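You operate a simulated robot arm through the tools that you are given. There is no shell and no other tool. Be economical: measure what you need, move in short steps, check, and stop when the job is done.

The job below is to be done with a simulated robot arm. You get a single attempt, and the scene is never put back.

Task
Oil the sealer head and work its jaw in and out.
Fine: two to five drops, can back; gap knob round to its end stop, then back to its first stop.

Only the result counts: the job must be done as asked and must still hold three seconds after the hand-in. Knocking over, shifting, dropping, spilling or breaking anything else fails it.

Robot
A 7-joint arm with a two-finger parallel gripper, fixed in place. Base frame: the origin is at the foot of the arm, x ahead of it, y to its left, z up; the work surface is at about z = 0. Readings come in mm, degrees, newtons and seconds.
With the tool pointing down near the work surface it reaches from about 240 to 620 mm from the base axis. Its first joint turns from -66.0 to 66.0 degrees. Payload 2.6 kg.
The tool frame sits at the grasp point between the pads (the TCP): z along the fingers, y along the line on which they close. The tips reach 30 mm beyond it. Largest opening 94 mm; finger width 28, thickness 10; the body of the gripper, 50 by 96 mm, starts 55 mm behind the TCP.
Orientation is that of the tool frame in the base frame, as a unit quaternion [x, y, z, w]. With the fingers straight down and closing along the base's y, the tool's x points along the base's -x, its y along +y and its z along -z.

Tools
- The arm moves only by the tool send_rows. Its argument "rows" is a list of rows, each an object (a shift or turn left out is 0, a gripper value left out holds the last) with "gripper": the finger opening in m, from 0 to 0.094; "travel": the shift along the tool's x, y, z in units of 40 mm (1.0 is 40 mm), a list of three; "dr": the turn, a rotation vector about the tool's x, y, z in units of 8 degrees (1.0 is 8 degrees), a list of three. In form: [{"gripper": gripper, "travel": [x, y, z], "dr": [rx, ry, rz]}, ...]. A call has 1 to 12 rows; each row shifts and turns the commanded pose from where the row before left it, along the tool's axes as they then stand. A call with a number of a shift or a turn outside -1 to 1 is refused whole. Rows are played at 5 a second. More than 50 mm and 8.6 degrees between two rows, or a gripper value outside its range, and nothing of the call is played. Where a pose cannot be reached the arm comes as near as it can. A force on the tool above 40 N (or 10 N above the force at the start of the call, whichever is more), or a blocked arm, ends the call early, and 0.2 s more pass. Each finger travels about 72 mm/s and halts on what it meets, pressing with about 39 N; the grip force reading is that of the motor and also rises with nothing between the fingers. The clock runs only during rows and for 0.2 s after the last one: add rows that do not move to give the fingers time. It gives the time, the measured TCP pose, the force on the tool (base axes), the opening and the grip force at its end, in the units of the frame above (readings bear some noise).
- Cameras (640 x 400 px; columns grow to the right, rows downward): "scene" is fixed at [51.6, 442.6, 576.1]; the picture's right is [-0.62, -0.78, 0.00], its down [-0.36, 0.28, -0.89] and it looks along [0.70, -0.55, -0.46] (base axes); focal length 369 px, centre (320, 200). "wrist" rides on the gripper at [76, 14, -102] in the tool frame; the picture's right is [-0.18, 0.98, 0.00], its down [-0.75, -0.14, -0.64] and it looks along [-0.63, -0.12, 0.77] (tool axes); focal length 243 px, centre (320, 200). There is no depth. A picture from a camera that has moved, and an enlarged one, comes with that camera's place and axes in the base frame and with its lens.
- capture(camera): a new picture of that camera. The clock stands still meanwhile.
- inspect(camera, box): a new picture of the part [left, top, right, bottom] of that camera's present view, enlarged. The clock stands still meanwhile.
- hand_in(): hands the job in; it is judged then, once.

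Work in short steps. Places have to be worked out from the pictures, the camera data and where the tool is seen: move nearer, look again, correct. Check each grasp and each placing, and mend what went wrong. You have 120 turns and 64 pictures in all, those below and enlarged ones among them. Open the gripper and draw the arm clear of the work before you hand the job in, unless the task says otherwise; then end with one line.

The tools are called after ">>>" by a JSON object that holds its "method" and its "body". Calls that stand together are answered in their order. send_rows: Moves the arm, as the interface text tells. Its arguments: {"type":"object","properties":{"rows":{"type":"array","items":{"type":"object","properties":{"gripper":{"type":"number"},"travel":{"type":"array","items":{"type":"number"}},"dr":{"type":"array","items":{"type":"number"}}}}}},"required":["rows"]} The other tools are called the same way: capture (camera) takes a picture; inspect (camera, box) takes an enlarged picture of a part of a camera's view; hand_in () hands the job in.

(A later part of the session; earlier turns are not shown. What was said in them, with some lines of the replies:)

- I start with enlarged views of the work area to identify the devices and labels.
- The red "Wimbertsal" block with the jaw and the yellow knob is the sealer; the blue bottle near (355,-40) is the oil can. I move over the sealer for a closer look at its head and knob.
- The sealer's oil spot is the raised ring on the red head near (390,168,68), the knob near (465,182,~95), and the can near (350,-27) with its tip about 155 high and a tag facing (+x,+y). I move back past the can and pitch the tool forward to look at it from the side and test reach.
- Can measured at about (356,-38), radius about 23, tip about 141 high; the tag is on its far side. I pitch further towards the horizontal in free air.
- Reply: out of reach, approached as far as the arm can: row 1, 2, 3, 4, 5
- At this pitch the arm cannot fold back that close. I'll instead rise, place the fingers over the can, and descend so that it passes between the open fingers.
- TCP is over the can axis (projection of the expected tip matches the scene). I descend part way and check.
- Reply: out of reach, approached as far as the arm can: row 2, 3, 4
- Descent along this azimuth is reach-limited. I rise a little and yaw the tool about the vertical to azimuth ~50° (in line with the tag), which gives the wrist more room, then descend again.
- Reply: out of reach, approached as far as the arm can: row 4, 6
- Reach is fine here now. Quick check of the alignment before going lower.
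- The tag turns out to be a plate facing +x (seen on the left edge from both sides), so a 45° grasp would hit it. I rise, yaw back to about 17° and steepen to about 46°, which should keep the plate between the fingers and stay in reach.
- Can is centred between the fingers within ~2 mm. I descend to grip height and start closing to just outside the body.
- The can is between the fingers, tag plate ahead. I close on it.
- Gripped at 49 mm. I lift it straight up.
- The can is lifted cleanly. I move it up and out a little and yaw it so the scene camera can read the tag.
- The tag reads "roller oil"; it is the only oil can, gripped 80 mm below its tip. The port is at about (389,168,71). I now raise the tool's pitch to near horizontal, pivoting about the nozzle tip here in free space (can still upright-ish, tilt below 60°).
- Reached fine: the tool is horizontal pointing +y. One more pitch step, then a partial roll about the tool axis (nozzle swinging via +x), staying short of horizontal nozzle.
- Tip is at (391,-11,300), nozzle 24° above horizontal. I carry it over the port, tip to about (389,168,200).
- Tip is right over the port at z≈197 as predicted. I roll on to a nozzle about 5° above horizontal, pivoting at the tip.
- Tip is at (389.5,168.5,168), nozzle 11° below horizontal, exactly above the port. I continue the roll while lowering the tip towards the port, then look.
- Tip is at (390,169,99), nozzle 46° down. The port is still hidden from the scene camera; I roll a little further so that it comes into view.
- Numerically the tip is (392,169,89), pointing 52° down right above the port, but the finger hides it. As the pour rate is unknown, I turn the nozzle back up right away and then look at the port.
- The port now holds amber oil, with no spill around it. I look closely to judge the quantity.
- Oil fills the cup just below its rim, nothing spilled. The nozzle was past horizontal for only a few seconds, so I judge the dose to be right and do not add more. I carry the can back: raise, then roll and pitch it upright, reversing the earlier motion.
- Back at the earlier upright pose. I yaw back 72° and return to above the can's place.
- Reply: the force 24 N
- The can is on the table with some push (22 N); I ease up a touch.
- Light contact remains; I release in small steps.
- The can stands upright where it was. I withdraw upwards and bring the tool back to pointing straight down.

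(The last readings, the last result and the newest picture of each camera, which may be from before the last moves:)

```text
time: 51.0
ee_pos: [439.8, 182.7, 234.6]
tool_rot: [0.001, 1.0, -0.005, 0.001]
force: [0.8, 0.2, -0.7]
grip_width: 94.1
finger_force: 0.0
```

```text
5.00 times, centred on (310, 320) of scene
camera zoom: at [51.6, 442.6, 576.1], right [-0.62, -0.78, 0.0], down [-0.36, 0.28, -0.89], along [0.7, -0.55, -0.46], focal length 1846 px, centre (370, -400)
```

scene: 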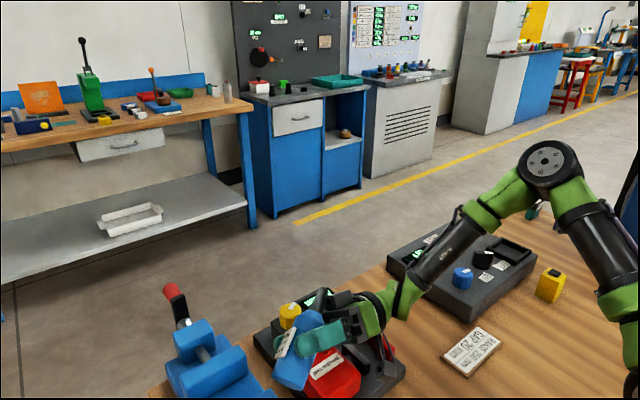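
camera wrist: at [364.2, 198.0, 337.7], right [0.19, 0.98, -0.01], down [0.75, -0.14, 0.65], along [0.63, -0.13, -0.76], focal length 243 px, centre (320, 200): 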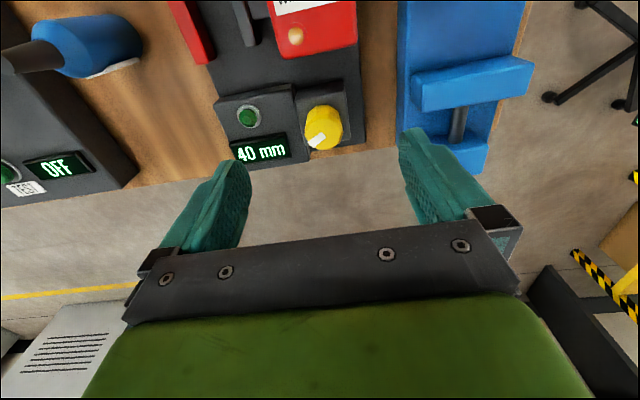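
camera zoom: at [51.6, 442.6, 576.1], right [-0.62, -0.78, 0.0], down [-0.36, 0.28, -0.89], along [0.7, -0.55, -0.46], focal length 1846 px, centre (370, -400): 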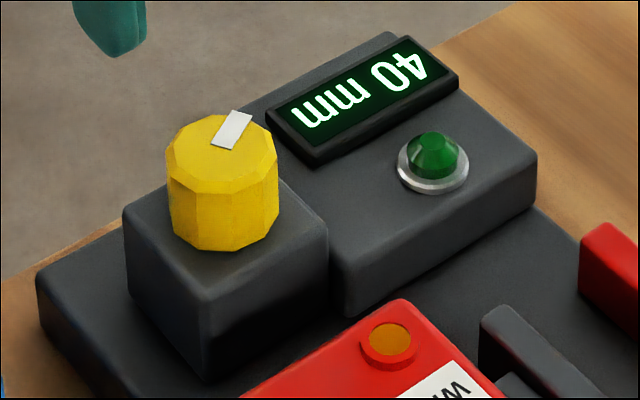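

>>> {"method": "inspect", "body": {"camera": "wrist", "box": [200, 70, 380, 180]}}

```text
3.56 times, centred on (290, 125) of wrist
camera zoom: at [364.2, 198.0, 337.7], right [0.19, 0.98, -0.01], down [0.75, -0.14, 0.65], along [0.63, -0.13, -0.76], focal length 863 px, centre (427, 467)
```

zoom: 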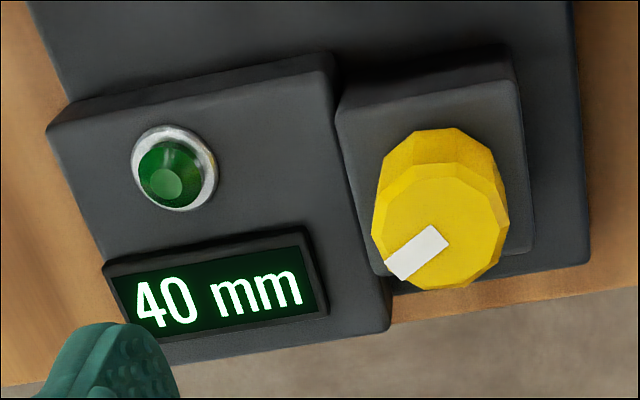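

Knob top centre triangulates to (471,179,102), about 38 mm across; pointer towards azimuth about -49°. I move over it with the fingers at 62 mm and check alignment before the final descent.

>>> {"method": "send_rows", "body": {"rows": [{"travel": [-0.4, -0.05, 0.4], "gripper": 0.062}, {"travel": [-0.375, -0.05, 0.5]}, {"travel": [0, 0, 0.8]}, {"travel": [0, 0, 0.5]}, {}]}}

>>> {"method": "capture", "body": {"camera": "wrist"}}

>>> {"method": "inspect", "body": {"camera": "scene", "box": [240, 240, 400, 360]}}

```text
time: 52.2
ee_pos: [470.2, 178.3, 147.2]
tool_rot: [0.001, 1.0, -0.004, 0.002]
force: [0.1, 0.8, 0.5]
grip_width: 61.7
finger_force: 0.1
```

```text
22 pictures are left
camera wrist: at [394.8, 192.9, 250.3], right [0.19, 0.98, -0.01], down [0.75, -0.14, 0.65], along [0.63, -0.13, -0.76], focal length 243 px, centre (320, 200)
```

wrist: 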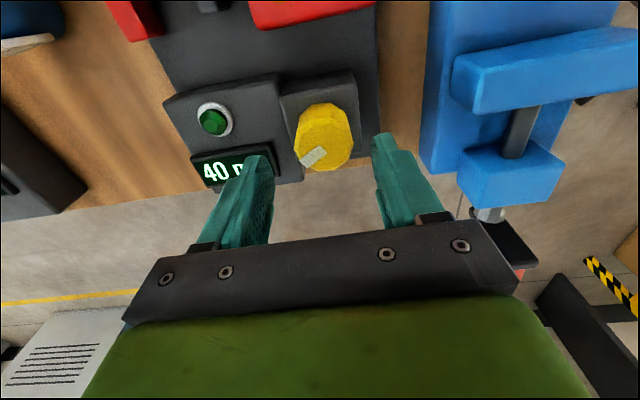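

```text
3.33 times, centred on (320, 300) of scene
camera zoom: at [51.6, 442.6, 576.1], right [-0.62, -0.78, 0.0], down [-0.36, 0.28, -0.89], along [0.7, -0.55, -0.46], focal length 1231 px, centre (320, -133)
```

zoom: 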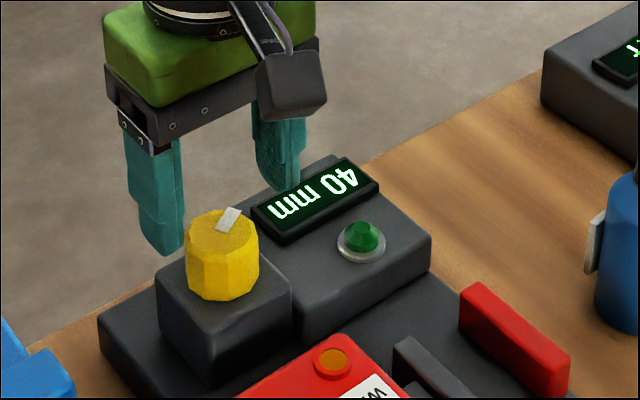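

Aligned within ~2 mm; the display bezel (z≈70, y<133) is clear of the fingers. I descend so the tips sit near z=81 and close on the knob.

>>> {"method": "send_rows", "body": {"rows": [{"travel": [-0.02, 0.05, 0.45]}, {"travel": [0, 0, 0.45]}, {}, {"gripper": 0.048}, {"gripper": 0.042}, {"gripper": 0.034}, {}, {}]}}

```text
time: 54.0
ee_pos: [471.1, 179.4, 113.3]
tool_rot: [0.001, 1.0, -0.005, 0.0]
force: [2.9, 6.6, -3.7]
grip_width: 38.7
finger_force: 44.8
```

Gripped at 38.7 mm. I test-turn 16° clockwise (seen from above) and read the display.

>>> {"method": "send_rows", "body": {"rows": [{"dr": [0, 0, 0.5]}, {"dr": [0, 0, 0.5]}, {"dr": [0, 0, 0.5]}, {"dr": [0, 0, 0.5]}, {}]}}

>>> {"method": "inspect", "body": {"camera": "scene", "box": [240, 260, 420, 400]}}

```text
time: 55.2
ee_pos: [470.8, 180.0, 113.5]
tool_rot: [0.141, 0.99, -0.004, 0.001]
force: [-11.4, 7.2, 8.6]
grip_width: 38.6
finger_force: 45.0
```

```text
2.86 times, centred on (330, 330) of scene
camera zoom: at [51.5, 442.5, 576.1], right [-0.62, -0.78, 0.0], down [-0.36, 0.28, -0.89], along [0.7, -0.55, -0.46], focal length 1055 px, centre (291, -171)
```

zoom: 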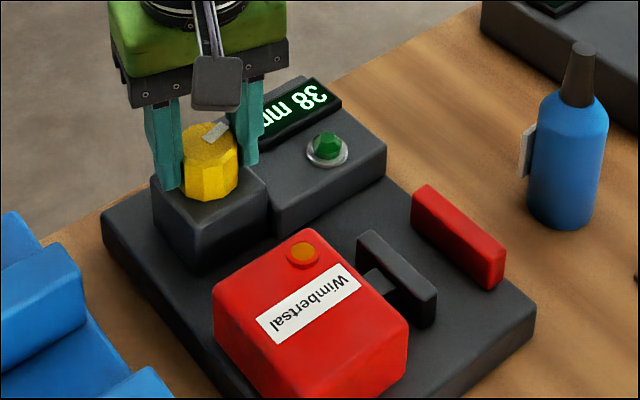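

Clockwise closes the gap (38 mm). I keep turning clockwise in longer strokes.

>>> {"method": "send_rows", "body": {"rows": [{"dr": [0, 0, 1]}, {"dr": [0, 0, 1]}, {"dr": [0, 0, 1]}, {"dr": [0, 0, 1]}, {"dr": [0, 0, 1]}, {"dr": [0, 0, 1]}, {"dr": [0, 0, 1]}, {"dr": [0, 0, 1]}, {}]}}

>>> {"method": "inspect", "body": {"camera": "scene", "box": [240, 260, 420, 400]}}

```text
time: 56.6
ee_pos: [472.3, 177.8, 111.9]
tool_rot: [0.522, 0.853, -0.007, 0.001]
force: [-4.9, -2.6, 1.1]
grip_width: 38.4
finger_force: 44.8
stopped in row 7: the force on the tool passed its limit (the readings are from after the stop); the commanded pose is now the measured one
```

```text
2.86 times, centred on (330, 330) of scene
camera zoom: at [51.6, 442.6, 576.1], right [-0.62, -0.78, 0.0], down [-0.36, 0.28, -0.89], along [0.7, -0.55, -0.46], focal length 1055 px, centre (291, -171)
```

zoom: 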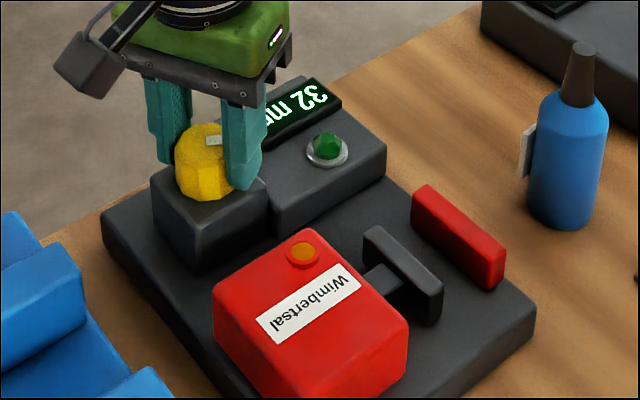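

Display 32 mm at 63° turned. The halt may be just side load from a slight axis offset (now relieved); I try on in smaller steps.

>>> {"method": "send_rows", "body": {"rows": [{"dr": [0, 0, 0.5]}, {"dr": [0, 0, 0.5]}, {"dr": [0, 0, 0.5]}, {"dr": [0, 0, 0.5]}, {"dr": [0, 0, 0.5]}, {"dr": [0, 0, 0.5]}, {}]}}

```text
time: 58.2
ee_pos: [471.5, 178.4, 111.5]
tool_rot: [0.689, 0.724, -0.007, 0.003]
force: [-31.3, -14.2, 19.7]
grip_width: 38.6
finger_force: 45.2
```

>>> {"method": "send_rows", "body": {"rows": [{"travel": [-0.01, -0.025, -0.015]}, {}]}}

>>> {"method": "inspect", "body": {"camera": "scene", "box": [240, 260, 420, 400]}}

```text
time: 58.8
ee_pos: [470.0, 177.9, 112.9]
tool_rot: [0.688, 0.726, -0.005, 0.003]
force: [-13.6, -6.3, 6.6]
grip_width: 38.3
finger_force: 44.7
```

```text
2.86 times, centred on (330, 330) of scene
camera zoom: at [51.5, 442.6, 576.1], right [-0.62, -0.78, 0.0], down [-0.36, 0.28, -0.89], along [0.7, -0.55, -0.46], focal length 1055 px, centre (291, -171)
```

zoom: 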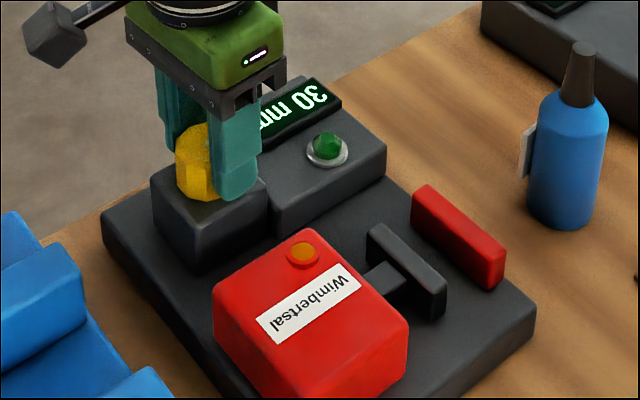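

30 mm; correcting the offset relieves the load. I carry on turning with a further small correction.

>>> {"method": "send_rows", "body": {"rows": [{"travel": [-0.008, -0.02, -0.008], "dr": [0, 0, 0.6]}, {"dr": [0, 0, 0.6]}, {"dr": [0, 0, 0.6]}, {"dr": [0, 0, 0.6]}, {"dr": [0, 0, 0.6]}, {"dr": [0, 0, 0.6]}, {"dr": [0, 0, 0.6]}, {"dr": [0, 0, 0.6]}, {"dr": [0, 0, 0.6]}, {"dr": [0, 0, 0.6]}, {}]}}

```text
time: 61.2
ee_pos: [468.4, 177.2, 112.5]
tool_rot: [0.924, 0.383, -0.007, 0.003]
force: [-22.6, 2.1, -6.8]
grip_width: 38.2
finger_force: 45.2
```

>>> {"method": "send_rows", "body": {"rows": [{"travel": [-0.018, -0.018, 0], "dr": [0, 0, 0.6]}, {"dr": [0, 0, 0.6]}, {"dr": [0, 0, 0.6]}, {"dr": [0, 0, 0.6]}, {"dr": [0, 0, 0.6]}, {"dr": [0, 0, 0.6]}, {}]}}

>>> {"method": "inspect", "body": {"camera": "scene", "box": [240, 260, 420, 400]}}

```text
time: 62.8
ee_pos: [467.7, 179.6, 112.3]
tool_rot: [0.99, 0.142, -0.004, 0.003]
force: [-11.5, 11.4, -10.8]
grip_width: 37.9
finger_force: 45.2
```

```text
2.86 times, centred on (330, 330) of scene
camera zoom: at [51.6, 442.6, 576.0], right [-0.62, -0.78, 0.0], down [-0.36, 0.28, -0.89], along [0.7, -0.55, -0.46], focal length 1055 px, centre (291, -171)
```

zoom: 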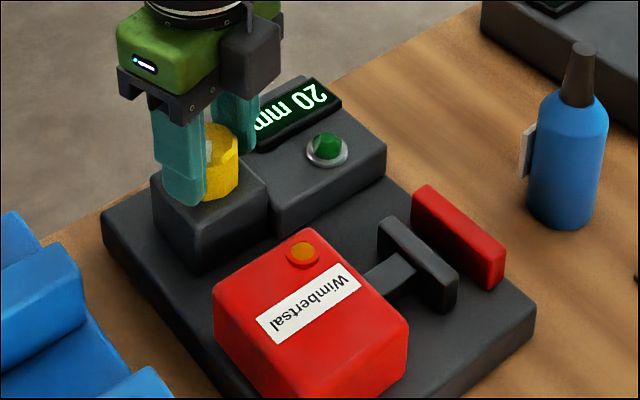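

20 mm at 164°. I continue until the wrist or the knob stops.

>>> {"method": "send_rows", "body": {"rows": [{"dr": [0, 0, 0.6]}, {"dr": [0, 0, 0.6]}, {"dr": [0, 0, 0.6]}, {"dr": [0, 0, 0.6]}, {"dr": [0, 0, 0.6]}, {"dr": [0, 0, 0.6]}, {}]}}

```text
time: 64.4
ee_pos: [468.0, 180.5, 112.0]
tool_rot: [0.994, -0.109, -0.004, 0.003]
force: [-12.0, 20.2, 1.8]
grip_width: 37.8
finger_force: 45.2
```

>>> {"method": "send_rows", "body": {"rows": [{"travel": [-0.017, -0.02, 0], "dr": [0, 0, 0.6]}, {"dr": [0, 0, 0.6]}, {"dr": [0, 0, 0.6]}, {"dr": [0, 0, 0.6]}, {"dr": [0, 0, 0.6]}, {"dr": [0, 0, 0.6]}, {"dr": [0, 0, 0.6]}, {"dr": [0, 0, 0.6]}, {}]}}

>>> {"method": "inspect", "body": {"camera": "scene", "box": [240, 260, 420, 400]}}

```text
time: 66.4
ee_pos: [467.8, 182.3, 112.6]
tool_rot: [0.904, -0.428, -0.001, 0.001]
force: [2.8, 27.2, 1.6]
grip_width: 38.1
finger_force: 45.0
```

```text
2.86 times, centred on (330, 330) of scene
camera zoom: at [51.6, 442.6, 576.1], right [-0.62, -0.78, 0.0], down [-0.36, 0.28, -0.89], along [0.7, -0.55, -0.46], focal length 1055 px, centre (291, -171)
```

zoom: 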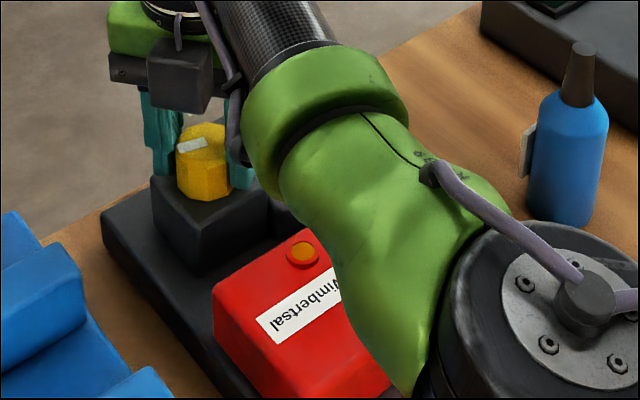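

The angle is now 231° and the arm's elbow has swung to the side: joint 7 is near its limit. I'll regrasp instead; first a full view to make sure nothing is close.

>>> {"method": "capture", "body": {"camera": "scene"}}

```text
15 pictures are left
```

scene: 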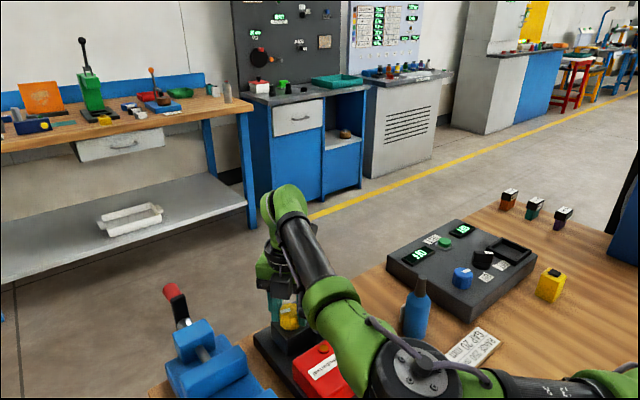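

The elbow is well above everything. I release the knob, rise 50 mm and unwind the wrist.

>>> {"method": "send_rows", "body": {"rows": [{"gripper": 0.062}, {}, {"travel": [0, 0, -0.6]}, {"travel": [0, 0, -0.7]}, {"dr": [0, 0, -1]}, {"dr": [0, 0, -1]}, {"dr": [0, 0, -1]}, {"dr": [0, 0, -1]}, {"dr": [0, 0, -1]}, {"dr": [0, 0, -1]}, {"dr": [0, 0, -1]}, {"dr": [0, 0, -1]}]}}

>>> {"method": "send_rows", "body": {"rows": [{"dr": [0, 0, -1]}, {"dr": [0, 0, -1]}, {"dr": [0, 0, -1]}, {"dr": [0, 0, -1]}, {"dr": [0, 0, -1]}, {"dr": [0, 0, -1]}, {"dr": [0, 0, -1]}, {"dr": [0, 0, -1]}, {"dr": [0, 0, -1]}, {"dr": [0, 0, -1]}, {"dr": [0, 0, -1]}, {"dr": [0, 0, -1]}]}}

>>> {"method": "send_rows", "body": {"rows": [{"dr": [0, 0, -1]}, {"dr": [0, 0, -1]}, {"dr": [0, 0, -1]}, {"dr": [0, 0, -1]}, {"dr": [0, 0, -1]}, {"dr": [0, 0, -1]}, {"dr": [0, 0, -1]}, {"dr": [0, 0, -1]}, {"dr": [0, 0, -1]}, {}]}}

>>> {"method": "capture", "body": {"camera": "scene"}}

```text
time: 69.0
ee_pos: [467.7, 176.5, 164.8]
tool_rot: [0.993, 0.114, -0.003, 0.006]
force: [-0.9, -0.3, -0.2]
grip_width: 62.1
finger_force: 0.0
```

```text
time: 71.6
ee_pos: [468.0, 178.3, 164.2]
tool_rot: [0.579, 0.815, -0.006, 0.002]
force: [0.1, -0.4, -1.1]
grip_width: 62.0
finger_force: 0.1
```

```text
time: 73.8
ee_pos: [468.3, 178.5, 163.1]
tool_rot: [-0.01, 1.0, -0.006, -0.002]
force: [0.0, 0.2, 1.1]
grip_width: 62.1
finger_force: 0.1
```

```text
14 pictures are left
```

scene: 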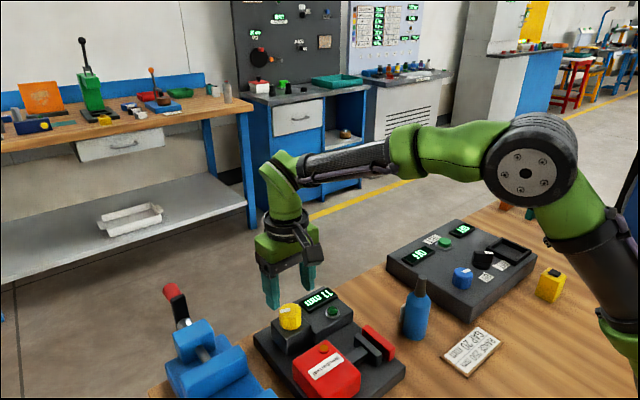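

Display shows 11 mm and the arm is back to normal. I regrip the knob (axis now judged at about (468.5,179.5)) and turn clockwise again.

>>> {"method": "send_rows", "body": {"rows": [{"travel": [0, 0.025, 0.6]}, {"travel": [0, 0, 0.66]}, {}, {"gripper": 0.046}, {"gripper": 0.034}, {}, {}]}}

>>> {"method": "send_rows", "body": {"rows": [{"dr": [0, 0, 0.6]}, {"dr": [0, 0, 0.6]}, {"dr": [0, 0, 0.6]}, {"dr": [0, 0, 0.6]}, {"dr": [0, 0, 0.6]}, {"dr": [0, 0, 0.6]}, {"dr": [0, 0, 0.6]}, {"dr": [0, 0, 0.6]}, {"dr": [0, 0, 0.6]}, {"dr": [0, 0, 0.6]}, {}]}}

```text
time: 75.4
ee_pos: [468.0, 179.6, 113.6]
tool_rot: [-0.01, 1.0, -0.004, -0.003]
force: [4.9, 10.5, -6.7]
grip_width: 39.4
finger_force: 44.9
```

```text
time: 77.8
ee_pos: [468.9, 179.5, 113.5]
tool_rot: [0.397, 0.918, -0.005, 0.001]
force: [7.7, 16.5, 1.1]
grip_width: 43.2
finger_force: 8.1
```

The opening went from 39.4 to 43.2, so the fingers may have slipped round the faceted knob; I look.

>>> {"method": "inspect", "body": {"camera": "scene", "box": [250, 270, 400, 380]}}

```text
3.64 times, centred on (325, 325) of scene
camera zoom: at [51.6, 442.6, 576.1], right [-0.62, -0.78, 0.0], down [-0.36, 0.28, -0.89], along [0.7, -0.55, -0.46], focal length 1342 px, centre (302, -254)
```

zoom: 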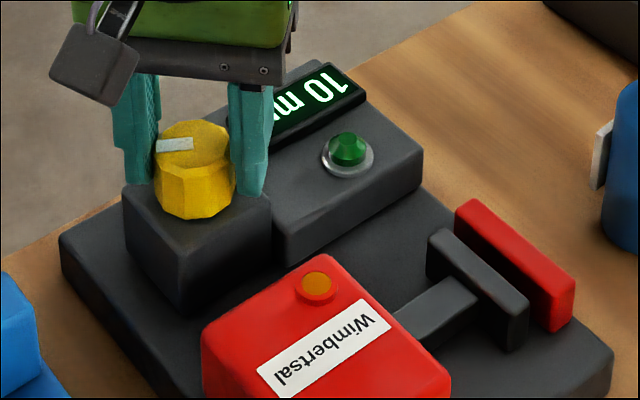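

Display reads 10 mm and the knob no longer follows while the fingers slipped round it: that is the end stop. I open slightly, rotate the gripper further clockwise round the knob to a fresh start angle, and regrip for one long return stroke.

>>> {"method": "send_rows", "body": {"rows": [{"gripper": 0.054}, {}, {"dr": [0, 0, 1]}, {"dr": [0, 0, 1]}, {"dr": [0, 0, 1]}, {"dr": [0, 0, 1]}, {"dr": [0, 0, 1]}, {"dr": [0, 0, 1]}, {"dr": [0, 0, 1]}, {"dr": [0, 0, 1]}, {"dr": [0, 0, 1]}, {}]}}

>>> {"method": "send_rows", "body": {"rows": [{"dr": [0, 0, 1]}, {"dr": [0, 0, 1]}, {"dr": [0, 0, 1]}, {"dr": [0, 0, 1]}, {"dr": [0, 0, 0.5]}, {}, {"gripper": 0.046}, {"gripper": 0.034}, {}, {}]}}

```text
time: 80.4
ee_pos: [469.2, 178.8, 114.2]
tool_rot: [0.861, 0.508, -0.004, 0.004]
force: [0.4, 0.1, 0.4]
grip_width: 54.1
finger_force: 0.1
```

```text
time: 82.6
ee_pos: [466.9, 178.4, 114.4]
tool_rot: [0.976, 0.217, -0.004, 0.005]
force: [0.9, -0.8, -1.5]
grip_width: 39.4
finger_force: 44.9
```

I give a short clockwise nudge with this good grip to confirm the end stop.

>>> {"method": "send_rows", "body": {"rows": [{"dr": [0, 0, 0.4]}, {"dr": [0, 0, 0.4]}, {"dr": [0, 0, 0.4]}, {}]}}

>>> {"method": "inspect", "body": {"camera": "scene", "box": [250, 270, 400, 380]}}

```text
time: 83.6
ee_pos: [467.5, 178.7, 114.6]
tool_rot: [0.991, 0.134, -0.003, 0.005]
force: [-4.4, 3.3, -0.4]
grip_width: 39.3
finger_force: 44.5
```

```text
3.64 times, centred on (325, 325) of scene
camera zoom: at [51.6, 442.6, 576.1], right [-0.62, -0.78, 0.0], down [-0.36, 0.28, -0.89], along [0.7, -0.55, -0.46], focal length 1342 px, centre (302, -254)
```

zoom: 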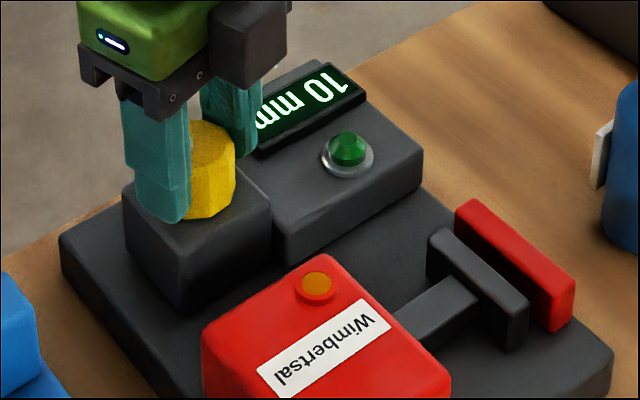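

10 mm is indeed the end stop. Now I turn back counter-clockwise.

>>> {"method": "send_rows", "body": {"rows": [{"dr": [0, 0, -0.7]}, {"dr": [0, 0, -0.7]}, {"dr": [0, 0, -0.7]}, {"dr": [0, 0, -0.7]}, {"dr": [0, 0, -0.7]}, {"dr": [0, 0, -0.7]}, {"dr": [0, 0, -0.7]}, {"dr": [0, 0, -0.7]}, {"dr": [0, 0, -0.7]}, {"dr": [0, 0, -0.7]}, {"dr": [0, 0, -0.7]}, {}]}}

>>> {"method": "send_rows", "body": {"rows": [{"dr": [0, 0, -0.7]}, {"dr": [0, 0, -0.7]}, {"dr": [0, 0, -0.7]}, {"dr": [0, 0, -0.7]}, {"dr": [0, 0, -0.7]}, {"dr": [0, 0, -0.7]}, {"dr": [0, 0, -0.7]}, {"dr": [0, 0, -0.7]}, {"dr": [0, 0, -0.7]}, {"dr": [0, 0, -0.7]}, {"dr": [0, 0, -0.7]}, {}]}}

>>> {"method": "inspect", "body": {"camera": "scene", "box": [250, 270, 400, 380]}}

```text
time: 86.2
ee_pos: [469.4, 177.8, 113.9]
tool_rot: [0.781, 0.624, -0.004, 0.006]
force: [28.7, 2.3, -13.0]
grip_width: 39.2
finger_force: 45.2
```

```text
time: 88.8
ee_pos: [469.9, 180.6, 114.4]
tool_rot: [0.35, 0.937, -0.004, 0.002]
force: [18.4, 15.6, -6.6]
grip_width: 37.9
finger_force: 44.9
```

```text
3.64 times, centred on (325, 325) of scene
camera zoom: at [51.6, 442.6, 576.1], right [-0.62, -0.78, 0.0], down [-0.36, 0.28, -0.89], along [0.7, -0.55, -0.46], focal length 1342 px, centre (302, -254)
```

zoom: 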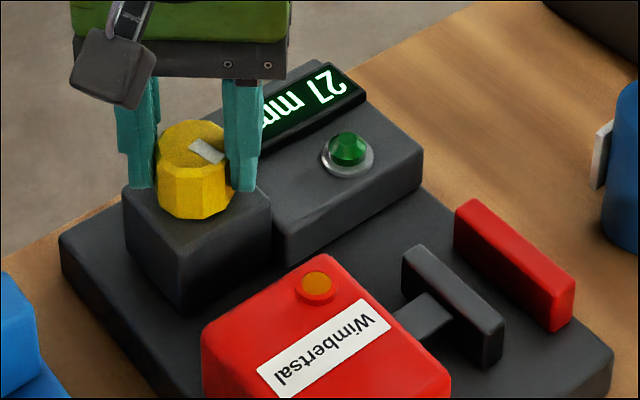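

27 mm so far. I add a small centring correction and continue.

>>> {"method": "send_rows", "body": {"rows": [{"travel": [0, 0.026, 0], "dr": [0, 0, -0.7]}, {"dr": [0, 0, -0.7]}, {"dr": [0, 0, -0.7]}, {"dr": [0, 0, -0.7]}, {"dr": [0, 0, -0.7]}, {"dr": [0, 0, -0.7]}, {"dr": [0, 0, -0.7]}, {"dr": [0, 0, -0.7]}, {"dr": [0, 0, -0.7]}, {"dr": [0, 0, -0.7]}, {"dr": [0, 0, -0.7]}, {}]}}

>>> {"method": "send_rows", "body": {"rows": [{"dr": [0, 0, -0.7]}, {"dr": [0, 0, -0.7]}, {"dr": [0, 0, -0.7]}, {"dr": [0, 0, -0.7]}, {}]}}

>>> {"method": "inspect", "body": {"camera": "scene", "box": [250, 270, 400, 380]}}

```text
time: 91.4
ee_pos: [468.7, 180.4, 114.5]
tool_rot: [-0.177, 0.984, -0.006, -0.003]
force: [14.4, 11.7, 3.8]
grip_width: 38.3
finger_force: 45.3
```

```text
time: 92.6
ee_pos: [468.2, 180.6, 114.3]
tool_rot: [-0.365, 0.931, -0.004, -0.003]
force: [12.1, 8.3, 6.7]
grip_width: 37.7
finger_force: 44.4
```

```text
3.64 times, centred on (325, 325) of scene
camera zoom: at [51.5, 442.5, 576.1], right [-0.62, -0.78, 0.0], down [-0.36, 0.28, -0.89], along [0.7, -0.55, -0.46], focal length 1342 px, centre (302, -254)
```

zoom: 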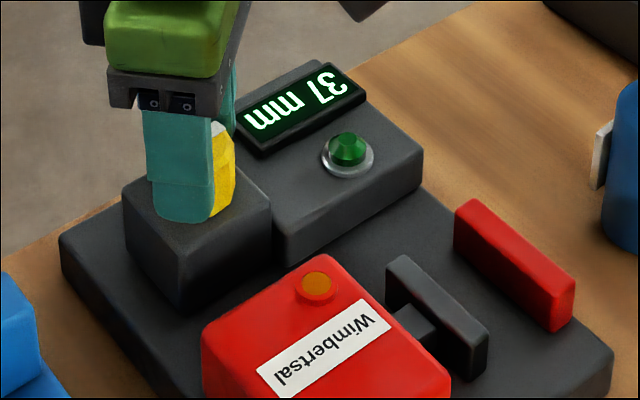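

37 mm. I continue the remaining ~25° plus a little, until it comes to its stop.

>>> {"method": "send_rows", "body": {"rows": [{"dr": [0, 0, -0.6]}, {"dr": [0, 0, -0.6]}, {"dr": [0, 0, -0.6]}, {"dr": [0, 0, -0.6]}, {"dr": [0, 0, -0.6]}, {"dr": [0, 0, -0.5]}, {}]}}

>>> {"method": "inspect", "body": {"camera": "scene", "box": [250, 270, 400, 380]}}

```text
time: 94.2
ee_pos: [469.8, 178.0, 114.2]
tool_rot: [-0.578, 0.816, -0.005, -0.004]
force: [11.5, -0.5, 7.2]
grip_width: 38.7
finger_force: 44.7
```

```text
3.64 times, centred on (325, 325) of scene
camera zoom: at [51.6, 442.5, 576.1], right [-0.62, -0.78, 0.0], down [-0.36, 0.28, -0.89], along [0.7, -0.55, -0.46], focal length 1342 px, centre (302, -254)
```

zoom: 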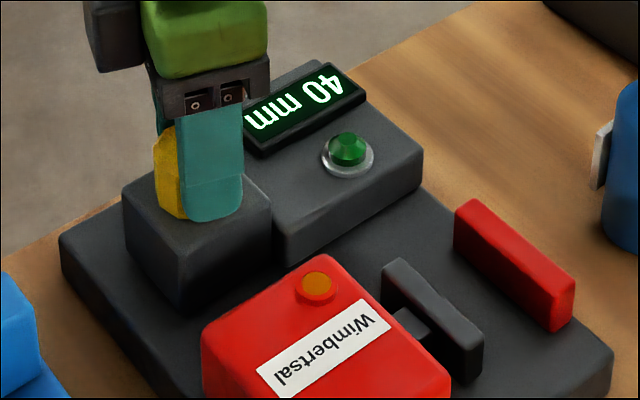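

40 mm again. A further small nudge tells whether this is the stop.

>>> {"method": "send_rows", "body": {"rows": [{"dr": [0, 0, -0.5]}, {"dr": [0, 0, -0.5]}, {"dr": [0, 0, -0.5]}, {}]}}

>>> {"method": "inspect", "body": {"camera": "scene", "box": [250, 270, 400, 380]}}

```text
time: 95.2
ee_pos: [467.8, 179.4, 113.7]
tool_rot: [-0.661, 0.75, -0.004, -0.005]
force: [13.2, -7.0, -2.2]
grip_width: 42.2
finger_force: 6.8
```

```text
3.64 times, centred on (325, 325) of scene
camera zoom: at [51.6, 442.6, 576.1], right [-0.62, -0.78, 0.0], down [-0.36, 0.28, -0.89], along [0.7, -0.55, -0.46], focal length 1342 px, centre (302, -254)
```

zoom: 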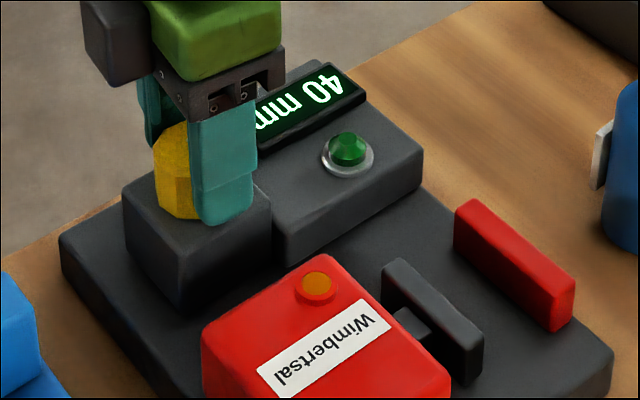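

It holds at 40 mm with the fingers slipping: the first stop. I release, rise clear and withdraw.

>>> {"method": "send_rows", "body": {"rows": [{"gripper": 0.05}, {"gripper": 0.062}, {}, {"travel": [0, 0, -0.7]}, {"travel": [0, 0, -0.9]}, {"travel": [0, 0, -0.9]}, {"travel": [0, 0, -0.9], "gripper": 0.094}, {"dr": [0, 0, 1]}, {"dr": [0, 0, 1]}, {"dr": [0, 0, 1]}, {"dr": [0, 0, 1]}, {}]}}

>>> {"method": "capture", "body": {"camera": "scene"}}

>>> {"method": "inspect", "body": {"camera": "scene", "box": [250, 270, 400, 380]}}

```text
time: 97.8
ee_pos: [469.1, 181.3, 249.9]
tool_rot: [-0.426, 0.905, -0.005, -0.004]
force: [-0.9, -0.5, 0.4]
grip_width: 94.1
finger_force: 0.0
```

```text
7 pictures are left
```

scene: 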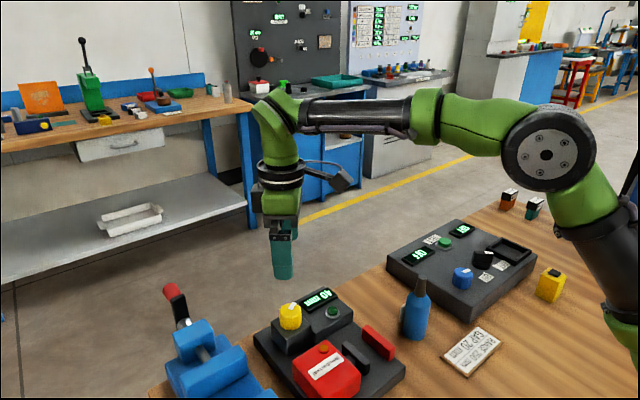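

```text
3.64 times, centred on (325, 325) of scene
camera zoom: at [51.6, 442.6, 576.1], right [-0.62, -0.78, 0.0], down [-0.36, 0.28, -0.89], along [0.7, -0.55, -0.46], focal length 1342 px, centre (302, -254)
```

zoom: 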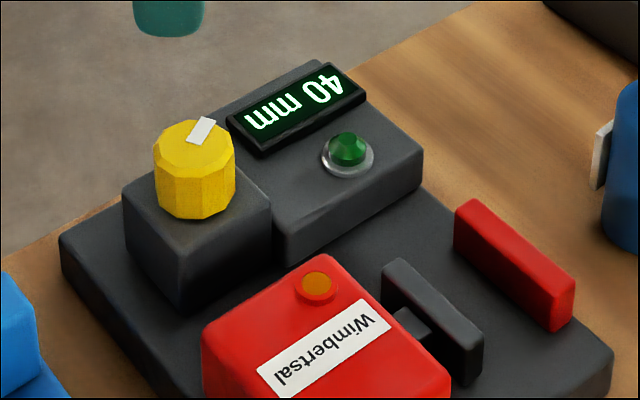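

The knob is back at 40 mm with its pointer as at the start. The cup is oiled, the can stands upright in its place, and the arm is clear. I hand in.

>>> {"method": "hand_in", "body": {}}

```text
The job is handed in.
```

I oiled the sealer head, put the can back upright in its place, and turned the gap knob to its 10 mm end stop and back to its 40 mm first stop. I could not count the drops directly: the cup shows oil just below its rim with no spill, so two to five is my estimate from the pour time.
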